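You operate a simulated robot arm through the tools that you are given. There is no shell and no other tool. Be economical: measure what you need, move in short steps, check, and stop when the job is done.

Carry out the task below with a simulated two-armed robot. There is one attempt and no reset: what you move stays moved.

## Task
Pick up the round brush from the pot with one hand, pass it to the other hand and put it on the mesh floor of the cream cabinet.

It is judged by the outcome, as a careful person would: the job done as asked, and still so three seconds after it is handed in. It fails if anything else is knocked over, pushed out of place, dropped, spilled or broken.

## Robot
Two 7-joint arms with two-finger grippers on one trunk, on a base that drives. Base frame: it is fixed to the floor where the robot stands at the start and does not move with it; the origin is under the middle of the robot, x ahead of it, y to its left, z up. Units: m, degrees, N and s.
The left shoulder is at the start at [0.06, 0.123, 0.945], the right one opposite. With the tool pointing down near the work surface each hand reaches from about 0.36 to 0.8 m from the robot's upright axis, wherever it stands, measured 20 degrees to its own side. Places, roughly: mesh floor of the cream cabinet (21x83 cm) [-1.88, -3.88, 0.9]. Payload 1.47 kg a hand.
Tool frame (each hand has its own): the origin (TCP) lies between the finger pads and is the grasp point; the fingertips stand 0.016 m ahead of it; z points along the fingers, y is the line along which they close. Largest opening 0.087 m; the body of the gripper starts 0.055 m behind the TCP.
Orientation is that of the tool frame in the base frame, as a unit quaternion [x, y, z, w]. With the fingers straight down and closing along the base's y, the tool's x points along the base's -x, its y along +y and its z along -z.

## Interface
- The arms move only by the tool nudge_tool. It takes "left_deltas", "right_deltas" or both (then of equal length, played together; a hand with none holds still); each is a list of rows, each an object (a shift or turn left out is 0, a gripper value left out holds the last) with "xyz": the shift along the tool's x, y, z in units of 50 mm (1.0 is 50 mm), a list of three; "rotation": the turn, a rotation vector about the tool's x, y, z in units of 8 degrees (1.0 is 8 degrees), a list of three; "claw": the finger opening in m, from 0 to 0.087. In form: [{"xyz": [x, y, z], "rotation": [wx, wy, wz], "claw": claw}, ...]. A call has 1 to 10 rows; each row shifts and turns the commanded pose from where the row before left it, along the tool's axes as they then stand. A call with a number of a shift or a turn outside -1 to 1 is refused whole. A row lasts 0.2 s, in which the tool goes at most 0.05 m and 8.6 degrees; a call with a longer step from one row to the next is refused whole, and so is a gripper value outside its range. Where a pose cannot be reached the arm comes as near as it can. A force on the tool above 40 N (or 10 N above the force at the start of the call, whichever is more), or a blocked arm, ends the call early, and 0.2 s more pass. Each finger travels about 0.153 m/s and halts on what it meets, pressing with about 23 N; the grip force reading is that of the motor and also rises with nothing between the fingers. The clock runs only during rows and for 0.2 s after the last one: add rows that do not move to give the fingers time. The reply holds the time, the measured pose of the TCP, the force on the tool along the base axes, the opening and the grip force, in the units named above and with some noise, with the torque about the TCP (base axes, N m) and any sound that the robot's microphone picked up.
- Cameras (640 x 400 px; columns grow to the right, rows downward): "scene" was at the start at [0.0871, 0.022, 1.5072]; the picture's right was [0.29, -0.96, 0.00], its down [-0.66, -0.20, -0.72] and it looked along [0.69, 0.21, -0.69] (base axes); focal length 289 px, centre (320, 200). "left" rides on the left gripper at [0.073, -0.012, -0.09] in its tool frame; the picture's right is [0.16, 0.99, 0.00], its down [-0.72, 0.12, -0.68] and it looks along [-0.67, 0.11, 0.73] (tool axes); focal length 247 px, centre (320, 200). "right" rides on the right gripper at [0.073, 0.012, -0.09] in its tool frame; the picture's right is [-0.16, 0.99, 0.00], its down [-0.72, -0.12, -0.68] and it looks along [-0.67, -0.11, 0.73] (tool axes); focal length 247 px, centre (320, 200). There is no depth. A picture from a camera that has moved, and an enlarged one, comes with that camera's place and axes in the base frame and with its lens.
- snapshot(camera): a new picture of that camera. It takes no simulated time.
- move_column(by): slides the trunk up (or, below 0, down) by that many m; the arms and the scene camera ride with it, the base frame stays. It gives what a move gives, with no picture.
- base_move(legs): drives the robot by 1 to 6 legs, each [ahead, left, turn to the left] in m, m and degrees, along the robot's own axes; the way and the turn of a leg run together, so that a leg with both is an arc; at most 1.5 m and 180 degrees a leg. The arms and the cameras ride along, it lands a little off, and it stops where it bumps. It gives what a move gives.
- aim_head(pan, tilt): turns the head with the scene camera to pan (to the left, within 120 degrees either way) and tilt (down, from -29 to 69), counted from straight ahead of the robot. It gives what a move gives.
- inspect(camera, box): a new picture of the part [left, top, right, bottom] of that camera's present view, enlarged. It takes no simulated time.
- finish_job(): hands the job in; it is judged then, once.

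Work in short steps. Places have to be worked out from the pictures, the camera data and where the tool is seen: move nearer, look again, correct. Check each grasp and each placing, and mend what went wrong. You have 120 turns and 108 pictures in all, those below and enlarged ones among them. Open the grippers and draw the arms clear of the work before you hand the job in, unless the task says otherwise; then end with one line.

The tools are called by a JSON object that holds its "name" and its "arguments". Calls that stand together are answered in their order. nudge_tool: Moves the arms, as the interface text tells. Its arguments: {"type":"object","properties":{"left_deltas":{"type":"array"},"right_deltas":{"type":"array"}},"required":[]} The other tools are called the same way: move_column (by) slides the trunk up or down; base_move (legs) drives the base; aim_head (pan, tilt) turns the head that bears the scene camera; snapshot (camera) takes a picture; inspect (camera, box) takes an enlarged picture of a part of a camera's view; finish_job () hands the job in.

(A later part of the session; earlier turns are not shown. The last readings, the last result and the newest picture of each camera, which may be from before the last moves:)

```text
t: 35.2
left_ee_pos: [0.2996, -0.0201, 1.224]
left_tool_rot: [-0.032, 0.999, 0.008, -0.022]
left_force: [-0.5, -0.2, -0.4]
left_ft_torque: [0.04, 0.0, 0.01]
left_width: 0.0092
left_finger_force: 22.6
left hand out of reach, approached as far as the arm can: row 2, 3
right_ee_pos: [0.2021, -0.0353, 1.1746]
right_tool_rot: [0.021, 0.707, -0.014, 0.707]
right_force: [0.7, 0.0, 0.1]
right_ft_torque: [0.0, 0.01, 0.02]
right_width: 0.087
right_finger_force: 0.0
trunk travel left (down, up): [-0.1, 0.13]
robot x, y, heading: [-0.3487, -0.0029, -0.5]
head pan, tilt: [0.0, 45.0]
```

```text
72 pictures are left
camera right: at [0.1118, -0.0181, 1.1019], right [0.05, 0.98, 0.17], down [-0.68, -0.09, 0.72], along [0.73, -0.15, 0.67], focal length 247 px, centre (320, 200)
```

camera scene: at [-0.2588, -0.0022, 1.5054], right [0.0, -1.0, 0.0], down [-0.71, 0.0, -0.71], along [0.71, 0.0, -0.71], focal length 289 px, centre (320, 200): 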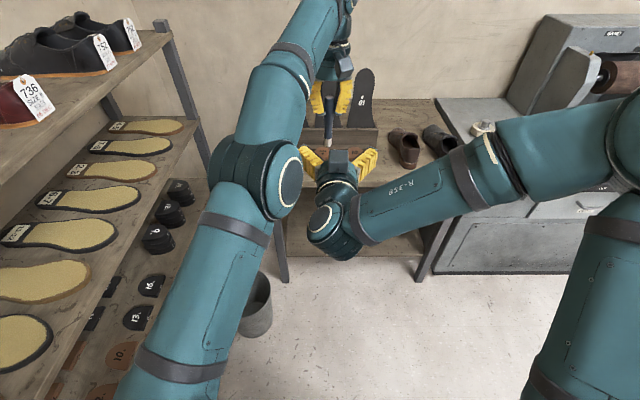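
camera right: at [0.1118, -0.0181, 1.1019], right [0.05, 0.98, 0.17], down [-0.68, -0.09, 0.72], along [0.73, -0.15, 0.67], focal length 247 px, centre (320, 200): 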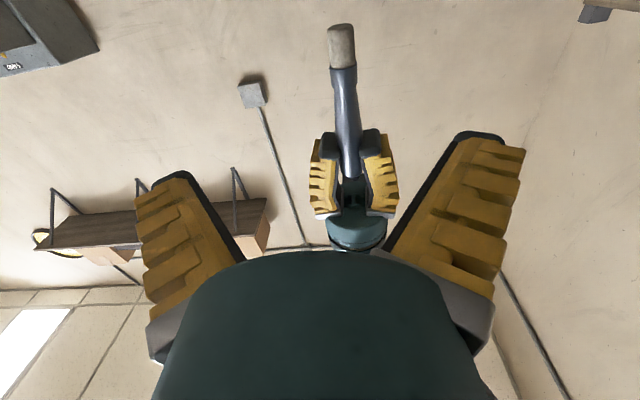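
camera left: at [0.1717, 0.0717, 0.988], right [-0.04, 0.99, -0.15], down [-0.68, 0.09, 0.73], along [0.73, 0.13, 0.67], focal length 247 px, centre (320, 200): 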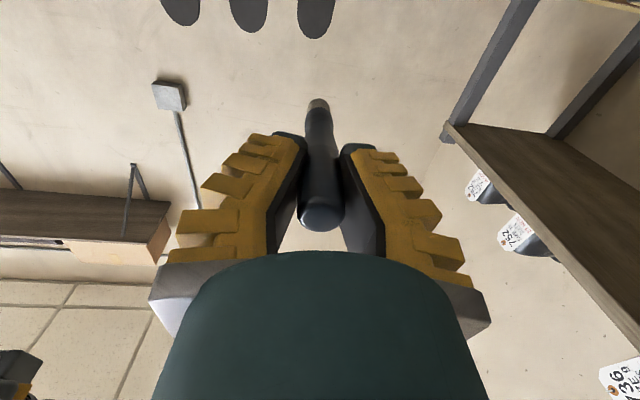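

The brush handle's free part spans z≈1.154–1.208 at (0.30, −0.02). I raise the right slightly, align y, and advance halfway.

{"name": "nudge_tool", "arguments": {"right_deltas": [{"xyz": [-0.3, 0.16, 0]}, {"xyz": [-0.3, 0.16, 0]}, {"xyz": [0, 0, 0.5]}, {"xyz": [0, 0, 0.5]}, {}]}}

{"name": "snapshot", "arguments": {"camera": "right"}}

{"name": "inspect", "arguments": {"camera": "scene", "box": [270, 50, 410, 190]}}

```text
t: 36.4
left_ee_pos: [0.2998, -0.0198, 1.2241]
left_tool_rot: [-0.032, 0.999, 0.008, -0.023]
left_force: [-0.2, 0.6, -0.5]
left_ft_torque: [-0.01, 0.01, 0.02]
left_width: 0.0089
left_finger_force: 23.0
right_ee_pos: [0.2549, -0.0203, 1.2055]
right_tool_rot: [0.021, 0.707, -0.015, 0.706]
right_force: [-0.3, 0.7, -0.2]
right_ft_torque: [-0.01, 0.01, 0.01]
right_width: 0.0869
right_finger_force: 0.0
trunk travel left (down, up): [-0.1, 0.13]
robot x, y, heading: [-0.347, -0.0049, -0.2]
head pan, tilt: [0.0, 45.0]
```

```text
71 pictures are left
camera right: at [0.1653, -0.0041, 1.1327], right [0.05, 0.98, 0.17], down [-0.68, -0.09, 0.72], along [0.73, -0.15, 0.67], focal length 247 px, centre (320, 200)
```

right: 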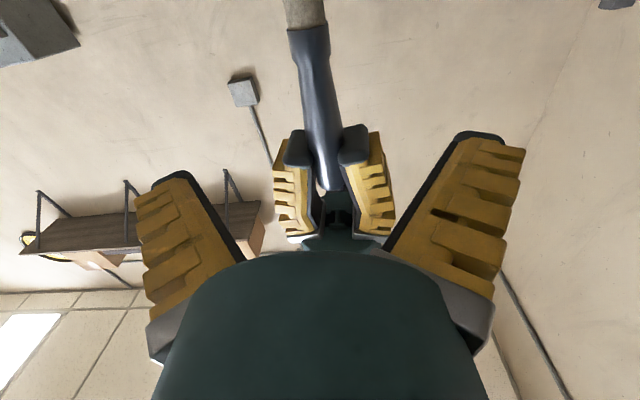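

```text
2.86 times, centred on (340, 120) of scene
camera zoom: at [-0.2574, -0.0019, 1.5053], right [0.0, -1.0, 0.0], down [-0.71, 0.0, -0.71], along [0.71, 0.0, -0.71], focal length 825 px, centre (263, 429)
```

zoom: 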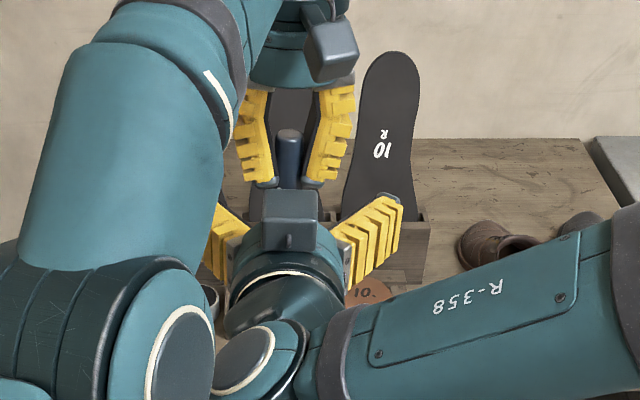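

Aligned in y. I lower the right hand to z≈1.178, so its fingers pass under the left fingertips (z≈1.208), then advance to the brush axis.

{"name": "nudge_tool", "arguments": {"right_deltas": [{"xyz": [0.3, 0, 0]}, {"xyz": [0.26, 0, 0]}, {}, {"xyz": [0, 0, 0.45]}, {"xyz": [0, 0, 0.43]}, {}]}}

{"name": "snapshot", "arguments": {"camera": "right"}}

{"name": "inspect", "arguments": {"camera": "scene", "box": [270, 50, 410, 190]}}

{"name": "snapshot", "arguments": {"camera": "left"}}

```text
t: 37.8
left_ee_pos: [0.3005, -0.0205, 1.223]
left_tool_rot: [-0.032, 0.999, 0.009, -0.022]
left_force: [0.5, -0.3, -0.3]
left_ft_torque: [0.02, 0.02, -0.02]
left_width: 0.009
left_finger_force: 23.0
right_ee_pos: [0.2986, -0.0221, 1.175]
right_tool_rot: [0.021, 0.707, -0.015, 0.706]
right_force: [-0.1, 0.5, -0.5]
right_ft_torque: [-0.01, -0.01, 0.02]
right_width: 0.0869
right_finger_force: 0.1
trunk travel left (down, up): [-0.1, 0.13]
robot x, y, heading: [-0.3496, 0.001, -0.0]
head pan, tilt: [0.0, 45.0]
```

```text
69 pictures are left
camera right: at [0.2097, -0.006, 1.1029], right [0.05, 0.98, 0.17], down [-0.68, -0.09, 0.72], along [0.73, -0.15, 0.67], focal length 247 px, centre (320, 200)
```

right: 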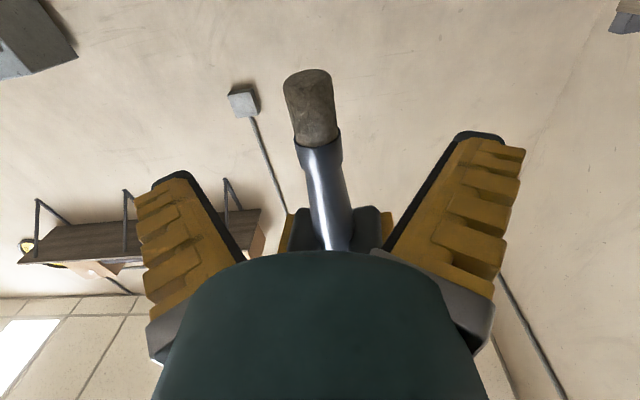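

```text
2.86 times, centred on (340, 120) of scene
camera zoom: at [-0.2573, -0.0019, 1.5053], right [0.0, -1.0, 0.0], down [-0.71, 0.0, -0.71], along [0.71, 0.0, -0.71], focal length 825 px, centre (263, 429)
```

zoom: 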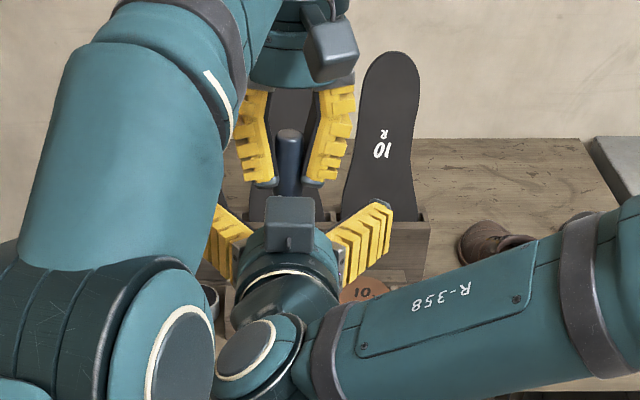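

```text
67 pictures are left
camera left: at [0.2332, -0.0364, 1.3154], right [-0.22, 0.98, 0.02], down [0.75, 0.15, 0.65], along [0.63, 0.16, -0.76], focal length 247 px, centre (320, 200)
```

left: 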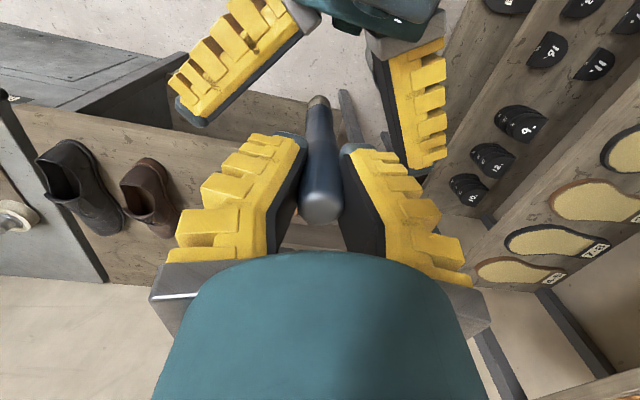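

The neck of the brush is between the right fingers, slightly toward the tips. I advance about 8 mm more and close the right gripper.

{"name": "nudge_tool", "arguments": {"right_deltas": [{"xyz": [0, 0.03, 0.16]}, {"claw": 0.06}, {"claw": 0.03}, {"claw": 0.0}, {}, {}]}}

{"name": "snapshot", "arguments": {"camera": "right"}}

{"name": "snapshot", "arguments": {"camera": "left"}}

```text
t: 39.2
left_ee_pos: [0.3002, -0.02, 1.223]
left_tool_rot: [-0.031, 0.999, 0.007, -0.024]
left_force: [-16.8, -4.9, 0.0]
left_ft_torque: [-0.08, 0.37, 0.05]
left_width: 0.01
left_finger_force: 23.1
right_ee_pos: [0.3086, -0.0204, 1.1762]
right_tool_rot: [0.021, 0.708, -0.014, 0.706]
right_force: [17.7, 4.7, 0.1]
right_ft_torque: [-0.13, 0.44, -0.09]
right_width: 0.0104
right_finger_force: 23.3
trunk travel left (down, up): [-0.1, 0.13]
robot x, y, heading: [-0.3453, -0.0026, 0.1]
head pan, tilt: [0.0, 45.0]
```

```text
66 pictures are left
camera right: at [0.2178, -0.0045, 1.1029], right [0.05, 0.98, 0.17], down [-0.68, -0.09, 0.72], along [0.73, -0.15, 0.67], focal length 247 px, centre (320, 200)
```

right: 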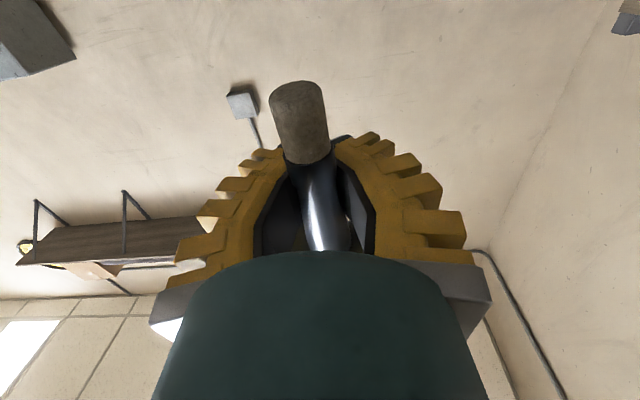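

```text
65 pictures are left
camera left: at [0.2329, -0.0369, 1.3155], right [-0.22, 0.98, 0.02], down [0.75, 0.15, 0.65], along [0.63, 0.16, -0.76], focal length 247 px, centre (320, 200)
```

left: 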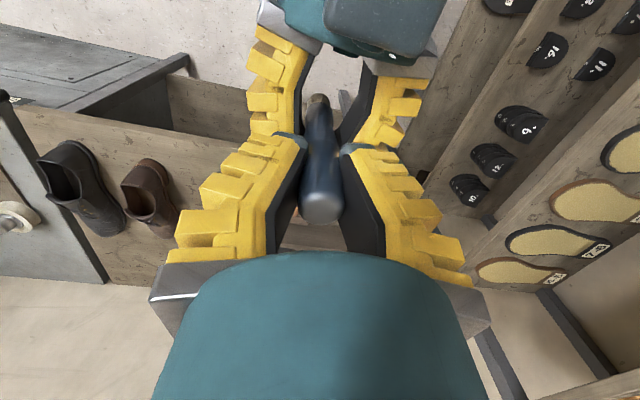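

Both hands hold the brush, with a 17 N pull along x between them. I advance the right hand a few mm to relax that before releasing.

{"name": "nudge_tool", "arguments": {"right_deltas": [{"xyz": [0, 0, 0.1]}, {}]}}

```text
t: 39.8
left_ee_pos: [0.3012, -0.0205, 1.2241]
left_tool_rot: [-0.032, 0.999, 0.007, -0.023]
left_force: [-12.1, -5.8, 1.5]
left_ft_torque: [-0.17, 0.36, -0.09]
left_width: 0.0112
left_finger_force: 22.7
right_ee_pos: [0.3128, -0.0225, 1.1756]
right_tool_rot: [0.021, 0.708, -0.014, 0.706]
right_force: [13.5, 6.4, -1.5]
right_ft_torque: [-0.14, 0.22, -0.07]
right_width: 0.0063
right_finger_force: 22.6
trunk travel left (down, up): [-0.1, 0.13]
robot x, y, heading: [-0.3452, -0.0012, -0.5]
head pan, tilt: [0.0, 45.0]
```

The right opening shrank, so the brush sits too far toward the right palm. I open the right gripper a little, back off 13 mm to centre it on the pads, and close again.

{"name": "nudge_tool", "arguments": {"right_deltas": [{"claw": 0.045}, {}, {"xyz": [0, 0.03, -0.26]}, {}, {"claw": 0.0}, {}, {}]}}

{"name": "snapshot", "arguments": {"camera": "right"}}

{"name": "inspect", "arguments": {"camera": "left", "box": [240, 70, 400, 250]}}

```text
t: 41.4
left_ee_pos: [0.3013, -0.0212, 1.2232]
left_tool_rot: [-0.032, 0.999, 0.007, -0.023]
left_force: [-0.9, -0.3, -0.5]
left_ft_torque: [0.04, 0.06, -0.04]
left_width: 0.0108
left_finger_force: 23.4
right_ee_pos: [0.2988, -0.0198, 1.176]
right_tool_rot: [0.021, 0.707, -0.015, 0.706]
right_force: [1.2, -0.3, 0.3]
right_ft_torque: [-0.04, 0.05, 0.04]
right_width: 0.0163
right_finger_force: 23.2
trunk travel left (down, up): [-0.1, 0.13]
robot x, y, heading: [-0.347, 0.0033, -0.1]
head pan, tilt: [0.0, 45.0]
```

```text
64 pictures are left
camera right: at [0.2089, -0.0034, 1.1032], right [0.05, 0.98, 0.17], down [-0.68, -0.09, 0.72], along [0.73, -0.15, 0.67], focal length 247 px, centre (320, 200)
```

right: 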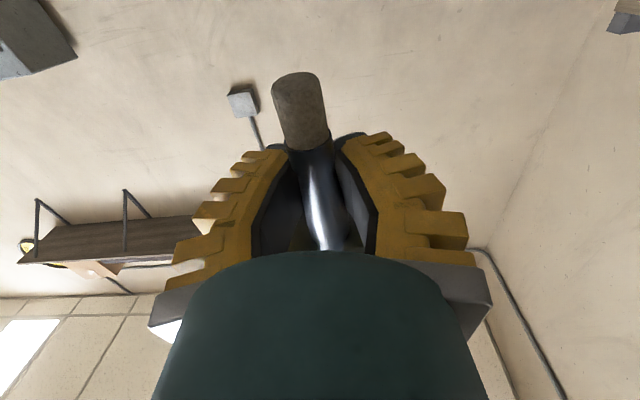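

```text
2.22 times, centred on (320, 160) of left
camera zoom: at [0.2332, -0.0364, 1.3154], right [-0.22, 0.98, 0.02], down [0.75, 0.15, 0.65], along [0.63, 0.16, -0.76], focal length 549 px, centre (320, 289)
```

zoom: 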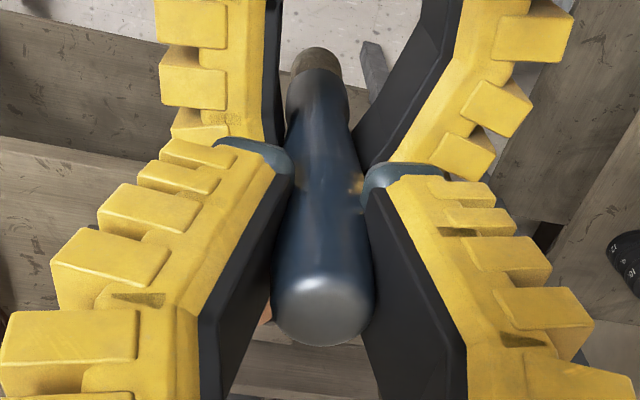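

Width is now 16.3 mm with almost no cross force: a clean central grip. I open the left hand and lift it off.

{"name": "nudge_tool", "arguments": {"left_deltas": [{"claw": 0.03}, {"claw": 0.07}, {}, {"xyz": [0, 0, -0.4]}, {"xyz": [0, 0, -0.6]}, {"xyz": [0, 0, -0.6]}, {}]}}

{"name": "snapshot", "arguments": {"camera": "right"}}

{"name": "snapshot", "arguments": {"camera": "left"}}

```text
t: 43.0
left_ee_pos: [0.2909, -0.0144, 1.2463]
left_tool_rot: [-0.032, 0.999, 0.007, -0.023]
left_force: [0.6, 0.3, -0.1]
left_ft_torque: [-0.01, 0.03, 0.02]
left_width: 0.0737
left_finger_force: 2.5
left hand out of reach, approached as far as the arm can: row 4, 5, 6
right_ee_pos: [0.2995, -0.0199, 1.1752]
right_tool_rot: [0.021, 0.708, -0.014, 0.706]
right_force: [1.2, -0.5, 0.8]
right_ft_torque: [0.0, 0.01, -0.02]
right_width: 0.0155
right_finger_force: 23.0
trunk travel left (down, up): [-0.1, 0.13]
robot x, y, heading: [-0.3466, 0.0002, -0.3]
head pan, tilt: [0.0, 45.0]
```

```text
62 pictures are left
camera right: at [0.2091, -0.0035, 1.103], right [0.05, 0.98, 0.17], down [-0.68, -0.09, 0.72], along [0.73, -0.15, 0.67], focal length 247 px, centre (320, 200)
```

right: 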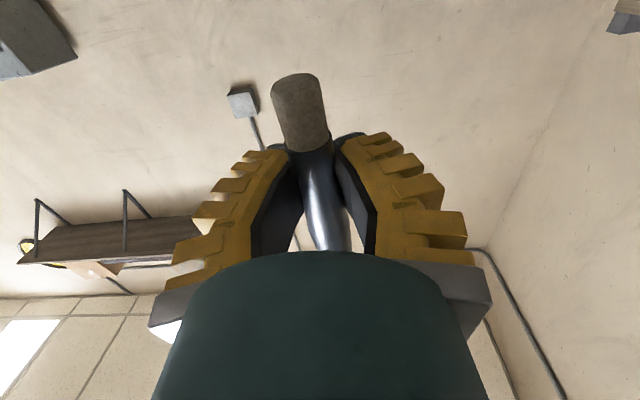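

```text
61 pictures are left
camera left: at [0.2231, -0.0303, 1.3382], right [-0.22, 0.98, 0.02], down [0.75, 0.15, 0.65], along [0.63, 0.16, -0.76], focal length 247 px, centre (320, 200)
```

left: 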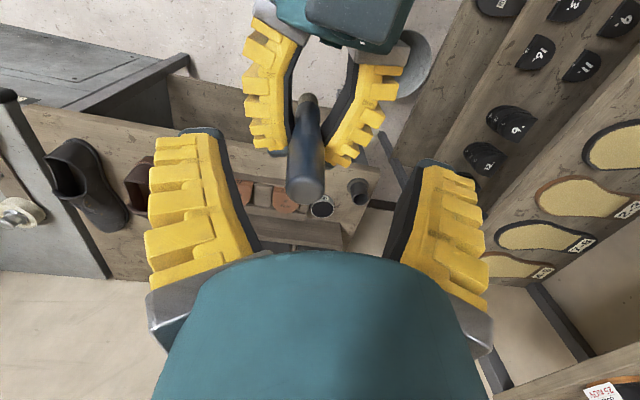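

The right hand holds the brush alone at 15.5 mm. The left can't rise further, so I draw the right hand back out of the open left fingers, then move the left back to its side.

{"name": "nudge_tool", "arguments": {"right_deltas": [{"xyz": [0, 0, -0.4]}, {"xyz": [0, 0, -0.5]}, {"xyz": [0, -0.3, -0.5]}, {"xyz": [0, -0.5, -0.4]}, {"xyz": [0, -0.6, 0]}, {"xyz": [0, -0.6, 0]}, {}]}}

{"name": "nudge_tool", "arguments": {"left_deltas": [{"xyz": [0, 0.6, 0.3]}, {"xyz": [0, 0.7, 0.4]}, {"xyz": [0, 0.7, 0.5]}, {"xyz": [0, 0.7, 0.5]}, {"xyz": [0, 0.7, 0.5]}, {"xyz": [0, 0.7, 0.5]}, {}]}}

{"name": "snapshot", "arguments": {"camera": "scene"}}

{"name": "snapshot", "arguments": {"camera": "right"}}

```text
t: 44.6
left_ee_pos: [0.2908, -0.0136, 1.2449]
left_tool_rot: [-0.032, 0.999, 0.008, -0.023]
left_force: [1.7, -0.1, -0.3]
left_ft_torque: [-0.01, -0.02, 0.03]
left_width: 0.0735
left_finger_force: 2.7
right_ee_pos: [0.2043, -0.1144, 1.1732]
right_tool_rot: [0.022, 0.708, -0.015, 0.706]
right_force: [-0.9, -0.1, 0.7]
right_ft_torque: [0.01, 0.0, -0.01]
right_width: 0.0155
right_finger_force: 22.9
trunk travel left (down, up): [-0.1, 0.13]
robot x, y, heading: [-0.3457, 0.0007, -0.3]
head pan, tilt: [0.0, 45.0]
```

```text
t: 46.2
left_ee_pos: [0.2682, 0.1901, 1.1151]
left_tool_rot: [-0.032, 0.999, 0.008, -0.022]
left_force: [-0.1, -0.8, 0.0]
left_ft_torque: [0.03, -0.01, 0.01]
left_width: 0.0738
left_finger_force: 2.3
right_ee_pos: [0.2045, -0.1153, 1.1738]
right_tool_rot: [0.021, 0.707, -0.014, 0.706]
right_force: [-0.2, -0.2, -0.8]
right_ft_torque: [-0.02, -0.01, 0.01]
right_width: 0.0157
right_finger_force: 22.7
trunk travel left (down, up): [-0.1, 0.13]
robot x, y, heading: [-0.3435, -0.0001, -0.5]
head pan, tilt: [0.0, 45.0]
```

```text
60 pictures are left
camera scene: at [-0.2574, -0.0026, 1.5053], right [0.0, -1.0, 0.0], down [-0.71, 0.0, -0.71], along [0.71, 0.0, -0.71], focal length 289 px, centre (320, 200)
```

scene: 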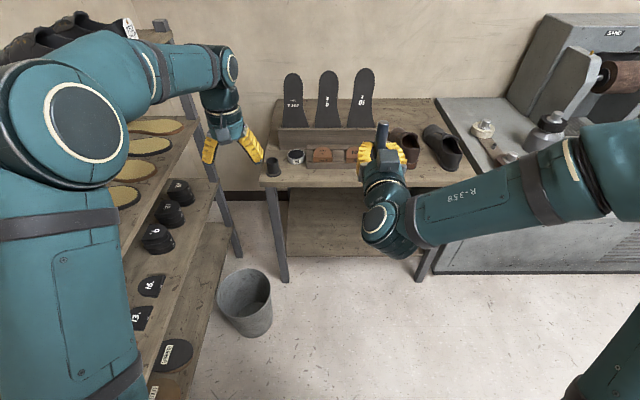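

```text
59 pictures are left
camera right: at [0.114, -0.0986, 1.1018], right [0.05, 0.98, 0.17], down [-0.68, -0.09, 0.72], along [0.73, -0.15, 0.67], focal length 247 px, centre (320, 200)
```

right: 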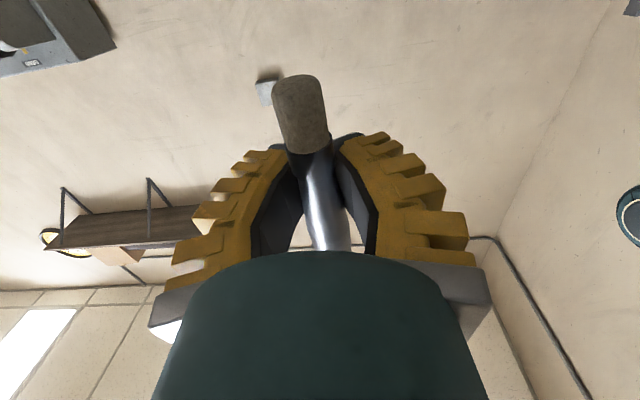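

The handover is done. I turn the right hand back to tool-down, which lays the brush horizontal and gives a compact pose for driving.

{"name": "nudge_tool", "arguments": {"right_deltas": [{"rotation": [0, 0.94, 0]}, {"rotation": [0, 0.94, 0]}, {"rotation": [0, 0.94, 0]}, {"rotation": [0, 0.94, 0]}, {"rotation": [0, 0.94, 0]}, {"rotation": [0, 0.94, 0]}, {"rotation": [0, 0.94, 0]}, {"rotation": [0, 0.94, 0]}, {"rotation": [0, 0.94, 0]}, {"rotation": [0, 0.94, 0]}]}}

{"name": "nudge_tool", "arguments": {"right_deltas": [{"rotation": [0, 0.94, 0]}, {"rotation": [0, 0.9, 0]}, {}]}}

{"name": "snapshot", "arguments": {"camera": "scene"}}

{"name": "aim_head", "arguments": {"pan": -110, "tilt": 25}}

{"name": "snapshot", "arguments": {"camera": "scene"}}

```text
t: 48.4
left_ee_pos: [0.2681, 0.1924, 1.1156]
left_tool_rot: [-0.032, 0.999, 0.008, -0.022]
left_force: [-0.5, -0.1, 0.0]
left_ft_torque: [-0.04, 0.03, -0.01]
left_width: 0.0735
left_finger_force: 2.2
right_ee_pos: [0.2032, -0.1147, 1.1746]
right_tool_rot: [0.024, 0.992, 0.002, 0.126]
right_force: [0.5, -0.5, 1.3]
right_ft_torque: [0.02, -0.02, -0.02]
right_width: 0.0153
right_finger_force: 22.5
trunk travel left (down, up): [-0.1, 0.13]
robot x, y, heading: [-0.3462, -0.0038, -0.2]
head pan, tilt: [0.0, 45.0]
```

```text
t: 49.2
left_ee_pos: [0.2689, 0.1904, 1.1154]
left_tool_rot: [-0.032, 0.999, 0.008, -0.023]
left_force: [0.0, -0.6, -0.5]
left_ft_torque: [-0.01, -0.02, -0.02]
left_width: 0.0735
left_finger_force: 2.8
right_ee_pos: [0.2026, -0.1152, 1.176]
right_tool_rot: [0.026, 1.0, 0.003, 0.0]
right_force: [-0.5, -0.7, 0.8]
right_ft_torque: [-0.02, 0.0, 0.02]
right_width: 0.0155
right_finger_force: 22.9
trunk travel left (down, up): [-0.1, 0.13]
robot x, y, heading: [-0.3497, -0.0009, -0.1]
head pan, tilt: [0.0, 45.0]
```

```text
58 pictures are left
camera scene: at [-0.2573, -0.0019, 1.5053], right [0.0, -1.0, 0.0], down [-0.71, 0.0, -0.71], along [0.71, 0.0, -0.71], focal length 289 px, centre (320, 200)
```

scene: 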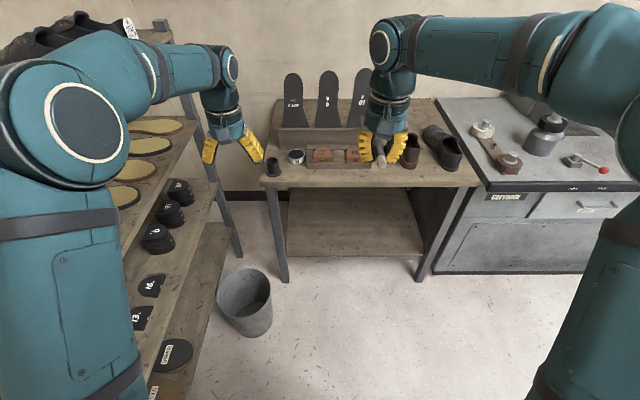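

```text
t: 51.1
left_ee_pos: [0.2689, 0.191, 1.1167]
left_tool_rot: [-0.032, 0.999, 0.008, -0.022]
left_force: [0.6, -0.3, 0.8]
left_ft_torque: [0.02, 0.01, 0.05]
left_width: 0.0735
left_finger_force: 2.6
right_ee_pos: [0.2042, -0.115, 1.1737]
right_tool_rot: [0.026, 1.0, 0.005, 0.0]
right_force: [-0.5, -0.2, -0.2]
right_ft_torque: [0.0, 0.01, 0.0]
right_width: 0.006
right_finger_force: 23.3
trunk travel left (down, up): [-0.1, 0.13]
robot x, y, heading: [-0.3451, 0.0005, -0.4]
head pan, tilt: [-110.0, 25.0]
```

```text
57 pictures are left
camera scene: at [-0.3703, -0.088, 1.5358], right [-0.94, 0.35, 0.0], down [0.15, 0.4, -0.91], along [-0.31, -0.85, -0.42], focal length 289 px, centre (320, 200)
```

scene: 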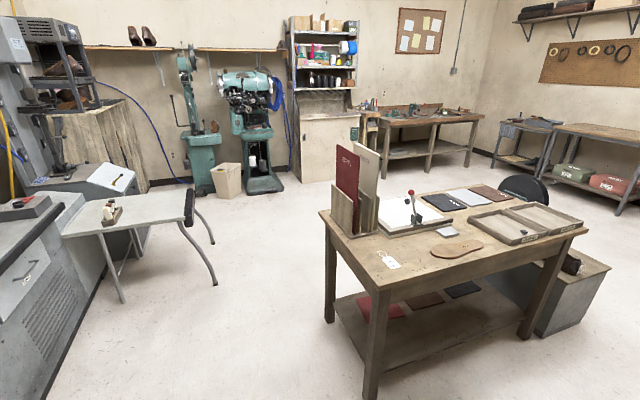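

The right opening dropped to 6 mm, so something shifted. I check the brush immediately.

{"name": "snapshot", "arguments": {"camera": "right"}}

```text
56 pictures are left
camera right: at [0.1309, -0.1006, 1.2643], right [0.21, 0.98, 0.01], down [0.72, -0.16, 0.68], along [0.67, -0.14, -0.73], focal length 247 px, centre (320, 200)
```

right: 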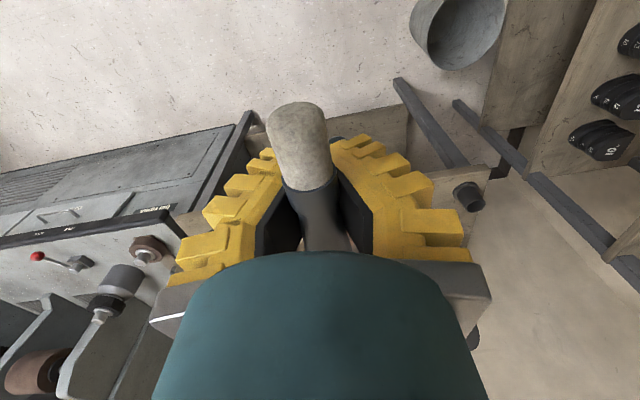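

The brush seems to have moved toward the palm. I look from the head camera, zoomed in, to judge how it sits.

{"name": "aim_head", "arguments": {"pan": -10, "tilt": 40}}

{"name": "inspect", "arguments": {"camera": "scene", "box": [260, 60, 420, 180]}}

```text
t: 52.9
left_ee_pos: [0.268, 0.1911, 1.1162]
left_tool_rot: [-0.033, 0.999, 0.008, -0.022]
left_force: [-0.2, -0.4, 0.0]
left_ft_torque: [0.0, -0.02, 0.0]
left_width: 0.0736
left_finger_force: 2.4
right_ee_pos: [0.204, -0.1161, 1.1746]
right_tool_rot: [0.026, 1.0, 0.004, 0.0]
right_force: [-0.6, 0.7, 0.3]
right_ft_torque: [0.0, 0.01, -0.01]
right_width: 0.0056
right_finger_force: 23.0
trunk travel left (down, up): [-0.1, 0.13]
robot x, y, heading: [-0.348, 0.0018, -0.0]
head pan, tilt: [-10.0, 40.0]
```

```text
3.33 times, centred on (340, 120) of scene
camera zoom: at [-0.2548, -0.0167, 1.5125], right [-0.18, -0.98, 0.0], down [-0.63, 0.11, -0.77], along [0.75, -0.14, -0.64], focal length 962 px, centre (253, 467)
```

zoom: 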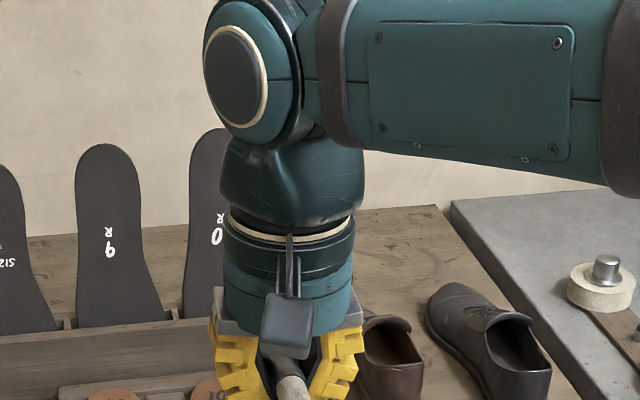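

I look a bit lower on the gripper, and use the left hand's camera for a side view.

{"name": "inspect", "arguments": {"camera": "scene", "box": [300, 140, 380, 200]}}

{"name": "snapshot", "arguments": {"camera": "left"}}

```text
6.67 times, centred on (340, 170) of scene
camera zoom: at [-0.2548, -0.0167, 1.5125], right [-0.18, -0.98, 0.0], down [-0.63, 0.11, -0.77], along [0.75, -0.14, -0.64], focal length 1925 px, centre (187, 400)
```

zoom: 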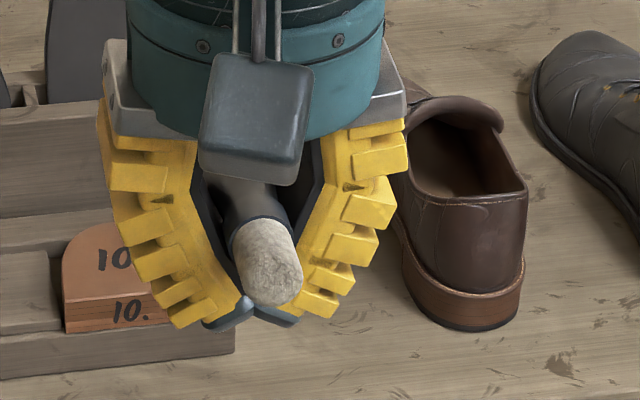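

```text
53 pictures are left
camera left: at [0.2012, 0.1748, 1.2078], right [-0.22, 0.98, 0.02], down [0.75, 0.15, 0.65], along [0.63, 0.16, -0.76], focal length 247 px, centre (320, 200)
```

left: 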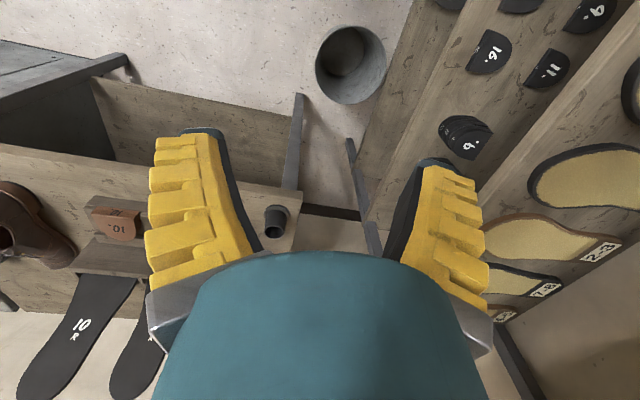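

The fingers close in a V. The brush is cradled above the closed tips, so it can't fall with the tool pointing down. I keep that attitude and drive by strafing right, keeping the elbows away from the tall books on the island.

{"name": "base_move", "arguments": {"legs": [[-0.08, -0.5, 0], [0.0, -0.5, 0]]}}

{"name": "aim_head", "arguments": {"pan": -100, "tilt": 35}}

{"name": "snapshot", "arguments": {"camera": "scene"}}

{"name": "snapshot", "arguments": {"camera": "right"}}

```text
t: 62.3
left_ee_pos: [0.1956, -0.8106, 1.1156]
left_tool_rot: [-0.037, 0.999, 0.007, -0.022]
left_force: [0.4, 0.2, -1.0]
left_ft_torque: [0.01, 0.02, -0.02]
left_width: 0.0733
left_finger_force: 2.5
right_ee_pos: [0.132, -1.1161, 1.1746]
right_tool_rot: [0.02, 1.0, 0.003, 0.0]
right_force: [-0.3, 0.4, -0.4]
right_ft_torque: [0.01, -0.01, -0.01]
right_width: 0.006
right_finger_force: 22.6
trunk travel left (down, up): [-0.1, 0.13]
robot x, y, heading: [-0.4178, -1.0097, 0.5]
head pan, tilt: [-10.0, 40.0]
```

```text
t: 64.0
left_ee_pos: [0.195, -0.8094, 1.1159]
left_tool_rot: [-0.039, 0.999, 0.008, -0.023]
left_force: [0.6, -0.8, -1.1]
left_ft_torque: [0.02, -0.05, 0.01]
left_width: 0.0733
left_finger_force: 2.8
right_ee_pos: [0.1327, -1.1171, 1.1744]
right_tool_rot: [0.02, 1.0, 0.004, 0.0]
right_force: [0.6, -0.1, -1.1]
right_ft_torque: [-0.02, 0.01, 0.03]
right_width: 0.0058
right_finger_force: 23.0
trunk travel left (down, up): [-0.1, 0.13]
robot x, y, heading: [-0.4179, -1.0079, 0.5]
head pan, tilt: [-100.0, 35.0]
```

```text
52 pictures are left
camera scene: at [-0.4245, -1.0955, 1.5201], right [-0.99, 0.17, 0.0], down [0.1, 0.57, -0.82], along [-0.14, -0.81, -0.57], focal length 289 px, centre (320, 200)
```

scene: 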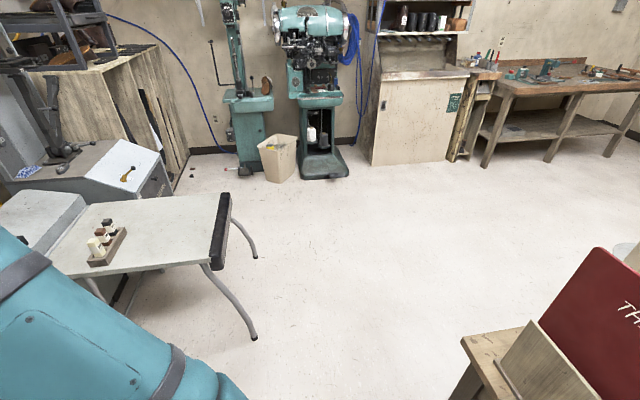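

```text
51 pictures are left
camera right: at [0.0605, -1.103, 1.2643], right [0.2, 0.98, 0.01], down [0.72, -0.15, 0.68], along [0.67, -0.13, -0.73], focal length 247 px, centre (320, 200)
```

right: 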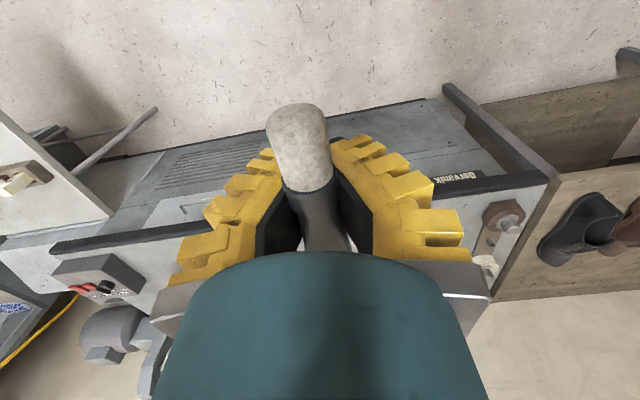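

Brush unchanged. The gap between the island corner (−0.85, −1.43) and the small table (x>−0.18) is wide enough. I continue diagonally and then turn to face the cabinet.

{"name": "base_move", "arguments": {"legs": [[-0.1, -0.62, 0], [-0.38, -0.8, 0], [0, 0, -90]]}}

{"name": "aim_head", "arguments": {"pan": 30, "tilt": 20}}

{"name": "snapshot", "arguments": {"camera": "scene"}}

```text
t: 80.4
left_ee_pos: [-0.6895, -3.0125, 1.1153]
left_tool_rot: [0.679, 0.734, 0.022, -0.011]
left_force: [0.6, -0.3, 0.9]
left_ft_torque: [-0.03, 0.01, -0.02]
left_width: 0.0735
left_finger_force: 2.8
right_ee_pos: [-0.9969, -2.9507, 1.1744]
right_tool_rot: [0.719, 0.695, 0.003, 0.003]
right_force: [-0.3, -0.1, -0.1]
right_ft_torque: [-0.01, -0.03, 0.02]
right_width: 0.0061
right_finger_force: 22.6
trunk travel left (down, up): [-0.1, 0.13]
robot x, y, heading: [-0.8891, -2.4018, -89.2]
head pan, tilt: [-100.0, 35.0]
```

```text
t: 82.5
left_ee_pos: [-0.6895, -3.0121, 1.1161]
left_tool_rot: [0.679, 0.734, 0.022, -0.011]
left_force: [0.4, 0.3, 0.7]
left_ft_torque: [0.0, -0.02, 0.02]
left_width: 0.0732
left_finger_force: 2.6
right_ee_pos: [-0.9972, -2.9504, 1.1731]
right_tool_rot: [0.719, 0.695, 0.004, 0.003]
right_force: [-0.4, -0.2, 0.4]
right_ft_torque: [0.0, 0.0, 0.01]
right_width: 0.0059
right_finger_force: 22.9
trunk travel left (down, up): [-0.1, 0.13]
robot x, y, heading: [-0.8902, -2.3964, -89.5]
head pan, tilt: [30.0, 20.0]
```

```text
50 pictures are left
camera scene: at [-0.8435, -2.4911, 1.5439], right [-0.86, -0.51, 0.0], down [-0.17, 0.29, -0.94], along [0.48, -0.81, -0.34], focal length 289 px, centre (320, 200)
```

scene: 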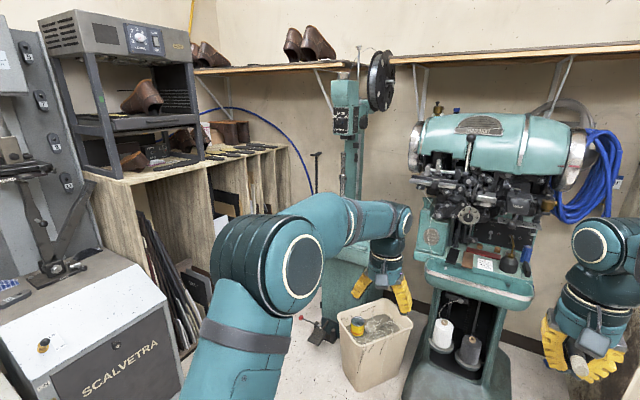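

I panned the wrong way; the cabinet is to the right. I look there.

{"name": "aim_head", "arguments": {"pan": -35, "tilt": 20}}

{"name": "snapshot", "arguments": {"camera": "scene"}}

```text
t: 83.9
left_ee_pos: [-0.69, -3.0116, 1.1164]
left_tool_rot: [0.678, 0.734, 0.022, -0.011]
left_force: [-0.2, 0.6, -0.1]
left_ft_torque: [-0.01, 0.01, -0.05]
left_width: 0.0735
left_finger_force: 1.7
right_ee_pos: [-0.9965, -2.9509, 1.1748]
right_tool_rot: [0.719, 0.695, 0.003, 0.003]
right_force: [-0.8, 0.1, -1.0]
right_ft_torque: [0.0, 0.0, -0.02]
right_width: 0.006
right_finger_force: 23.0
trunk travel left (down, up): [-0.1, 0.13]
robot x, y, heading: [-0.8883, -2.3949, -89.5]
head pan, tilt: [-35.0, 20.0]
```

```text
49 pictures are left
camera scene: at [-0.9435, -2.4878, 1.5439], right [-0.83, 0.56, 0.0], down [0.19, 0.28, -0.94], along [-0.53, -0.78, -0.34], focal length 289 px, centre (320, 200)
```

scene: 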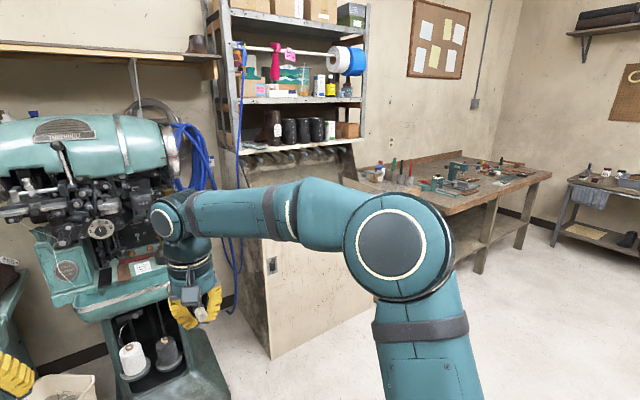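

I strafe right to stand in front of the cabinet and look into it.

{"name": "base_move", "arguments": {"legs": [[0, -0.9, 0]]}}

{"name": "aim_head", "arguments": {"pan": 0, "tilt": 22}}

{"name": "snapshot", "arguments": {"camera": "scene"}}

```text
t: 92.2
left_ee_pos: [-1.5961, -3.0188, 1.1155]
left_tool_rot: [0.681, 0.732, 0.021, -0.01]
left_force: [-1.1, -0.1, 0.7]
left_ft_torque: [0.02, -0.05, -0.01]
left_width: 0.0737
left_finger_force: 2.6
right_ee_pos: [-1.9031, -2.9582, 1.1744]
right_tool_rot: [0.721, 0.693, 0.003, 0.003]
right_force: [0.4, 0.0, 0.4]
right_ft_torque: [0.02, 0.0, -0.01]
right_width: 0.006
right_finger_force: 23.2
trunk travel left (down, up): [-0.1, 0.13]
robot x, y, heading: [-1.7933, -2.4045, -89.7]
head pan, tilt: [-35.0, 20.0]
```

```text
t: 93.2
left_ee_pos: [-1.5972, -3.02, 1.1155]
left_tool_rot: [0.681, 0.732, 0.023, -0.011]
left_force: [0.1, 0.8, 0.6]
left_ft_torque: [0.02, -0.03, 0.01]
left_width: 0.0734
left_finger_force: 2.1
right_ee_pos: [-1.9028, -2.9575, 1.1747]
right_tool_rot: [0.721, 0.692, 0.003, 0.003]
right_force: [-0.7, -0.2, -0.2]
right_ft_torque: [-0.02, 0.01, 0.03]
right_width: 0.0061
right_finger_force: 22.9
trunk travel left (down, up): [-0.1, 0.13]
robot x, y, heading: [-1.7924, -2.4103, -89.8]
head pan, tilt: [0.0, 22.0]
```

```text
48 pictures are left
camera scene: at [-1.7929, -2.5106, 1.5407], right [-1.0, 0.0, 0.0], down [0.0, 0.37, -0.93], along [0.0, -0.93, -0.37], focal length 289 px, centre (320, 200)
```

scene: 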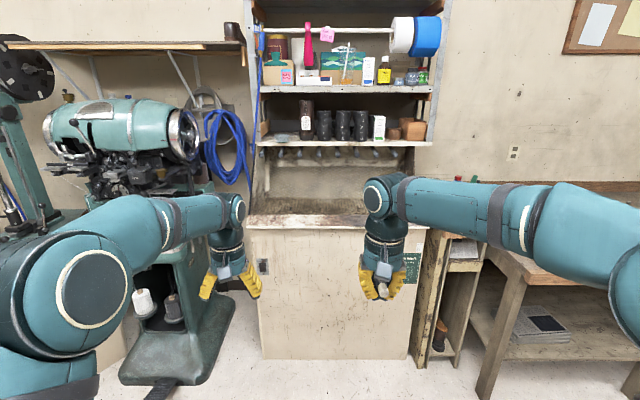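

{"name": "inspect", "arguments": {"camera": "scene", "box": [230, 90, 450, 250]}}

```text
2.50 times, centred on (340, 170) of scene
camera zoom: at [-1.7929, -2.5106, 1.5407], right [-1.0, 0.0, 0.0], down [0.0, 0.37, -0.93], along [0.0, -0.93, -0.37], focal length 722 px, centre (270, 275)
```

zoom: 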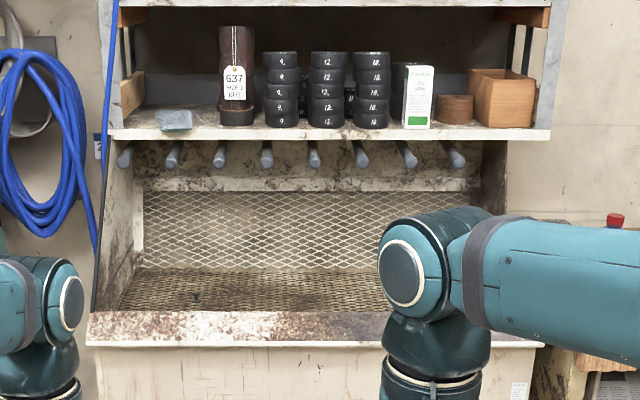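

The mesh niche is about 37 cm high under the shelf with hanging nozzles, so the right hand must go in low with the tool down. I draw the left hand back toward the robot so it stays out of the cabinet, and lower the trunk.

{"name": "nudge_tool", "arguments": {"left_deltas": [{"xyz": [0.8, 0.1, 0]}, {"xyz": [0.8, 0.1, 0]}, {"xyz": [0.8, 0.1, 0]}, {"xyz": [0.8, 0.1, 0]}, {"xyz": [0.8, 0.1, 0]}, {}]}}

{"name": "move_column", "arguments": {"by": -0.1}}

{"name": "base_move", "arguments": {"legs": [[0.4, 0, 0]]}}

{"name": "aim_head", "arguments": {"pan": 0, "tilt": 30}}

{"name": "snapshot", "arguments": {"camera": "scene"}}

{"name": "snapshot", "arguments": {"camera": "right"}}

```text
t: 94.6
left_ee_pos: [-1.5875, -2.8166, 1.1286]
left_tool_rot: [0.681, 0.731, 0.023, -0.01]
left_force: [0.5, 0.0, 0.4]
left_ft_torque: [0.02, 0.01, -0.02]
left_width: 0.0733
left_finger_force: 2.6
right_ee_pos: [-1.9036, -2.9581, 1.1739]
right_tool_rot: [0.722, 0.692, 0.003, 0.002]
right_force: [0.3, -0.1, -1.3]
right_ft_torque: [0.01, 0.02, -0.01]
right_width: 0.0062
right_finger_force: 23.2
trunk travel left (down, up): [-0.1, 0.13]
robot x, y, heading: [-1.792, -2.4048, -89.7]
head pan, tilt: [0.0, 22.0]
```

```text
t: 95.9
left_ee_pos: [-1.5874, -2.816, 1.0289]
left_tool_rot: [0.681, 0.732, 0.022, -0.01]
left_force: [-0.6, -0.4, 0.3]
left_ft_torque: [-0.02, 0.02, 0.01]
left_width: 0.0737
left_finger_force: 2.3
right_ee_pos: [-1.9027, -2.9585, 1.0741]
right_tool_rot: [0.722, 0.692, 0.004, 0.002]
right_force: [0.1, -0.3, 0.2]
right_ft_torque: [0.01, 0.01, -0.04]
right_width: 0.006
right_finger_force: 23.0
trunk travel left (down, up): [0.0, 0.23]
robot x, y, heading: [-1.7902, -2.4087, -89.9]
head pan, tilt: [0.0, 22.0]
```

```text
t: 98.4
left_ee_pos: [-1.5855, -3.207, 1.0278]
left_tool_rot: [0.681, 0.732, 0.022, -0.011]
left_force: [0.0, -0.3, 0.9]
left_ft_torque: [0.03, 0.01, -0.01]
left_width: 0.0737
left_finger_force: 2.3
right_ee_pos: [-1.9008, -3.3474, 1.0741]
right_tool_rot: [0.722, 0.691, 0.004, 0.003]
right_force: [0.8, -0.8, 0.3]
right_ft_torque: [0.01, -0.03, -0.01]
right_width: 0.0061
right_finger_force: 22.5
trunk travel left (down, up): [0.0, 0.23]
robot x, y, heading: [-1.7888, -2.796, -89.9]
head pan, tilt: [0.0, 22.0]
```

```text
t: 99.1
left_ee_pos: [-1.5856, -3.207, 1.0288]
left_tool_rot: [0.681, 0.732, 0.022, -0.011]
left_force: [-0.4, 0.3, -0.4]
left_ft_torque: [0.0, 0.01, -0.02]
left_width: 0.0734
left_finger_force: 2.8
right_ee_pos: [-1.9009, -3.3456, 1.0746]
right_tool_rot: [0.722, 0.692, 0.004, 0.003]
right_force: [-0.3, -0.1, -0.6]
right_ft_torque: [0.0, 0.03, 0.0]
right_width: 0.006
right_finger_force: 23.4
trunk travel left (down, up): [0.0, 0.23]
robot x, y, heading: [-1.7905, -2.7959, -89.9]
head pan, tilt: [0.0, 30.0]
```

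```text
46 pictures are left
camera scene: at [-1.7915, -2.898, 1.4279], right [-1.0, 0.0, 0.0], down [0.0, 0.5, -0.87], along [0.0, -0.87, -0.5], focal length 289 px, centre (320, 200)
```

scene: 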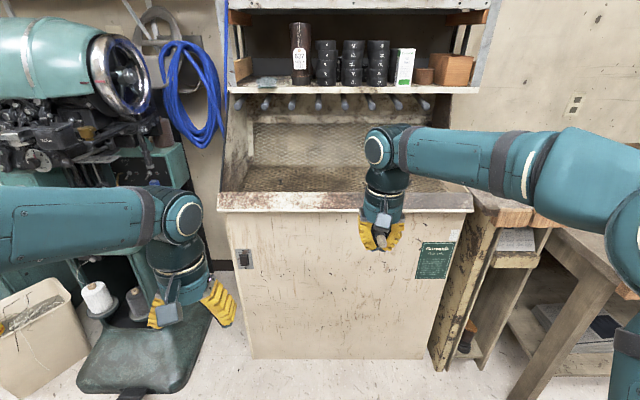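

```text
45 pictures are left
camera right: at [-1.8887, -3.2744, 1.1644], right [0.98, -0.2, 0.01], down [-0.15, -0.72, 0.68], along [-0.13, -0.67, -0.73], focal length 247 px, centre (320, 200)
```

right: 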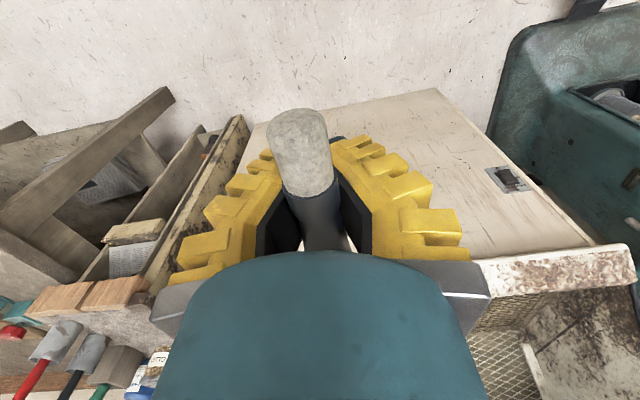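

I zoom in on the niche to locate the ledge, mesh floor and pegs.

{"name": "inspect", "arguments": {"camera": "scene", "box": [210, 80, 370, 220]}}

```text
2.86 times, centred on (290, 150) of scene
camera zoom: at [-1.7915, -2.898, 1.4279], right [-1.0, 0.0, 0.0], down [0.0, 0.5, -0.87], along [0.0, -0.87, -0.5], focal length 825 px, centre (406, 343)
```

zoom: 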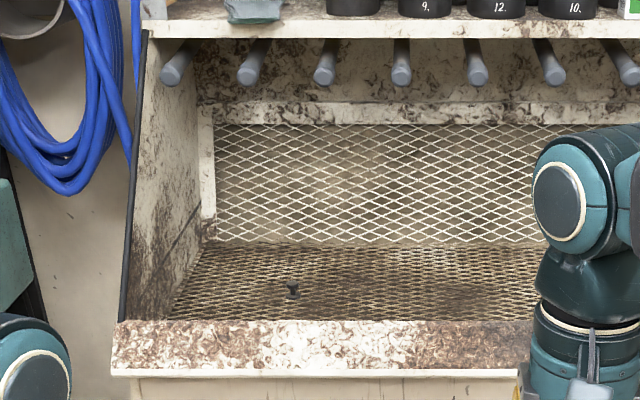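

The ledge is at about y −3.70 to −3.83, z 0.93, with the mesh floor behind it near z 0.90 and pegs at z≈1.23. The best placing is with the hand pitched forward and rolled 90°, so the brush lies sideways and can roll off the lower finger. I yaw the right hand first, here in free space.

{"name": "nudge_tool", "arguments": {"right_deltas": [{"rotation": [0, 0, 0.94]}, {"rotation": [0, 0, 0.94]}, {"rotation": [0, 0, 0.94]}, {"rotation": [0, 0, 0.94]}, {"rotation": [0, 0, 0.94]}, {"rotation": [0, 0, 0.94]}, {"rotation": [0, 0, 0.94]}, {"rotation": [0, 0, 0.94]}, {}]}}

```text
t: 101.1
left_ee_pos: [-1.5861, -3.2059, 1.0281]
left_tool_rot: [0.681, 0.732, 0.022, -0.011]
left_force: [0.4, -0.3, 0.1]
left_ft_torque: [0.01, 0.03, 0.0]
left_width: 0.0739
left_finger_force: 2.4
right_ee_pos: [-1.9015, -3.3491, 1.0758]
right_tool_rot: [0.972, 0.235, 0.003, 0.002]
right_force: [0.1, 0.1, -0.1]
right_ft_torque: [-0.03, -0.02, 0.03]
right_width: 0.0057
right_finger_force: 22.8
trunk travel left (down, up): [0.0, 0.23]
robot x, y, heading: [-1.7909, -2.7946, -89.8]
head pan, tilt: [0.0, 30.0]
```

No reach problem. I finish the yaw (27°) and begin the forward pitch.

{"name": "nudge_tool", "arguments": {"right_deltas": [{"rotation": [0, 0, 0.85]}, {"rotation": [0, 0, 0.85]}, {"rotation": [0, 0, 0.85]}, {"rotation": [0, 0, 0.85]}, {"rotation": [-0.94, 0, 0]}, {"rotation": [-0.94, 0, 0]}, {"rotation": [-0.94, 0, 0]}, {"rotation": [-0.94, 0, 0]}, {"rotation": [-0.94, 0, 0]}, {}]}}

{"name": "snapshot", "arguments": {"camera": "scene"}}

{"name": "snapshot", "arguments": {"camera": "right"}}

```text
t: 103.3
left_ee_pos: [-1.585, -3.2062, 1.0285]
left_tool_rot: [0.681, 0.731, 0.022, -0.01]
left_force: [0.0, 0.1, 0.1]
left_ft_torque: [0.01, 0.03, -0.01]
left_width: 0.0735
left_finger_force: 2.2
right_ee_pos: [-1.9001, -3.3488, 1.0748]
right_tool_rot: [0.946, 0.0, 0.004, 0.323]
right_force: [-0.2, 0.0, -0.5]
right_ft_torque: [0.01, -0.03, 0.0]
right_width: 0.0058
right_finger_force: 22.8
trunk travel left (down, up): [0.0, 0.23]
robot x, y, heading: [-1.7889, -2.7924, -89.7]
head pan, tilt: [0.0, 30.0]
```

```text
43 pictures are left
camera scene: at [-1.7915, -2.8981, 1.4279], right [-1.0, 0.0, 0.0], down [0.0, 0.5, -0.87], along [0.0, -0.87, -0.5], focal length 289 px, centre (320, 200)
```

scene: 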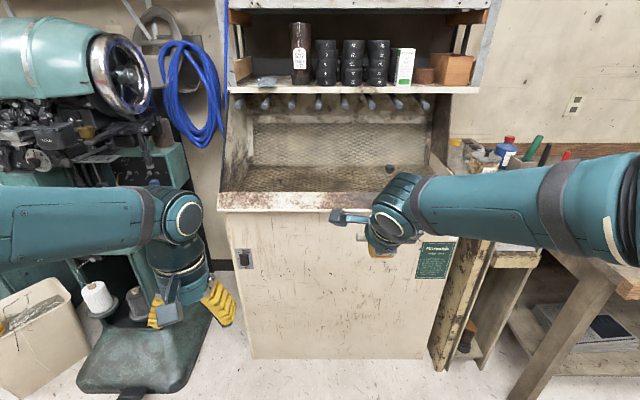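

```text
42 pictures are left
camera right: at [-1.8296, -3.3013, 1.1535], right [-0.16, -0.78, 0.6], down [-0.73, 0.5, 0.46], along [-0.66, -0.37, -0.65], focal length 247 px, centre (320, 200)
```

right: 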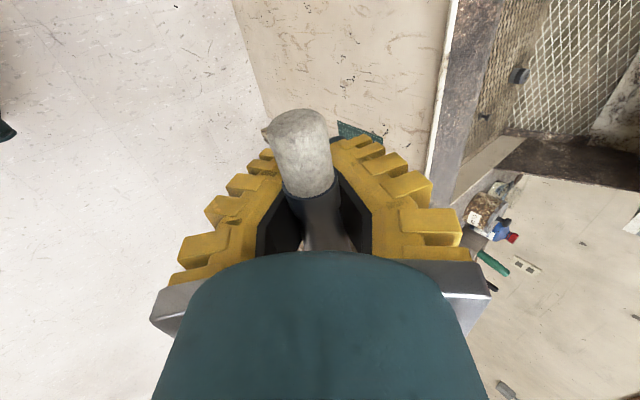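

This rolled, pitched attitude works. I pitch to about 50° and extend the hand forward from the robot, so the elbow trails behind instead of sticking out sideways.

{"name": "nudge_tool", "arguments": {"right_deltas": [{"rotation": [-0.77, 0, 0]}, {"rotation": [-0.77, 0, 0]}, {"xyz": [0, 0.512, 0.616]}, {"xyz": [0, 0.512, 0.616]}, {"xyz": [0, 0.512, 0.616]}, {"xyz": [0, 0.512, 0.616]}, {}]}}

{"name": "snapshot", "arguments": {"camera": "scene"}}

```text
t: 104.9
left_ee_pos: [-1.5851, -3.2053, 1.0288]
left_tool_rot: [0.68, 0.733, 0.022, -0.012]
left_force: [-0.4, 0.6, -0.1]
left_ft_torque: [0.0, -0.01, 0.02]
left_width: 0.0735
left_finger_force: 2.1
right_ee_pos: [-1.9005, -3.5072, 1.0761]
right_tool_rot: [0.906, 0.0, 0.004, 0.423]
right_force: [0.1, -0.1, 0.1]
right_ft_torque: [-0.03, 0.01, -0.03]
right_width: 0.0059
right_finger_force: 23.9
trunk travel left (down, up): [0.0, 0.23]
robot x, y, heading: [-1.7853, -2.7963, -89.5]
head pan, tilt: [0.0, 30.0]
```

```text
41 pictures are left
camera scene: at [-1.7915, -2.8975, 1.4279], right [-1.0, 0.0, 0.0], down [0.0, 0.5, -0.87], along [0.0, -0.87, -0.5], focal length 289 px, centre (320, 200)
```

scene: 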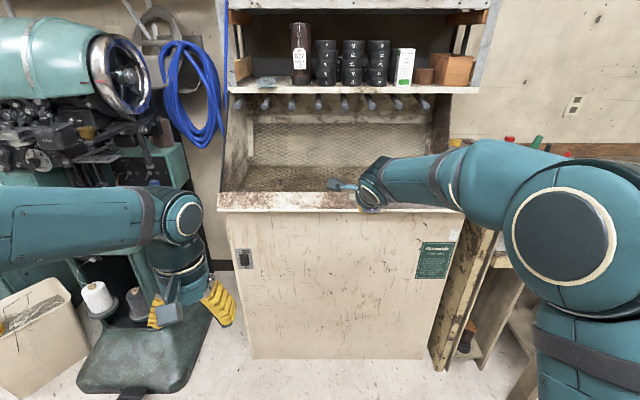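

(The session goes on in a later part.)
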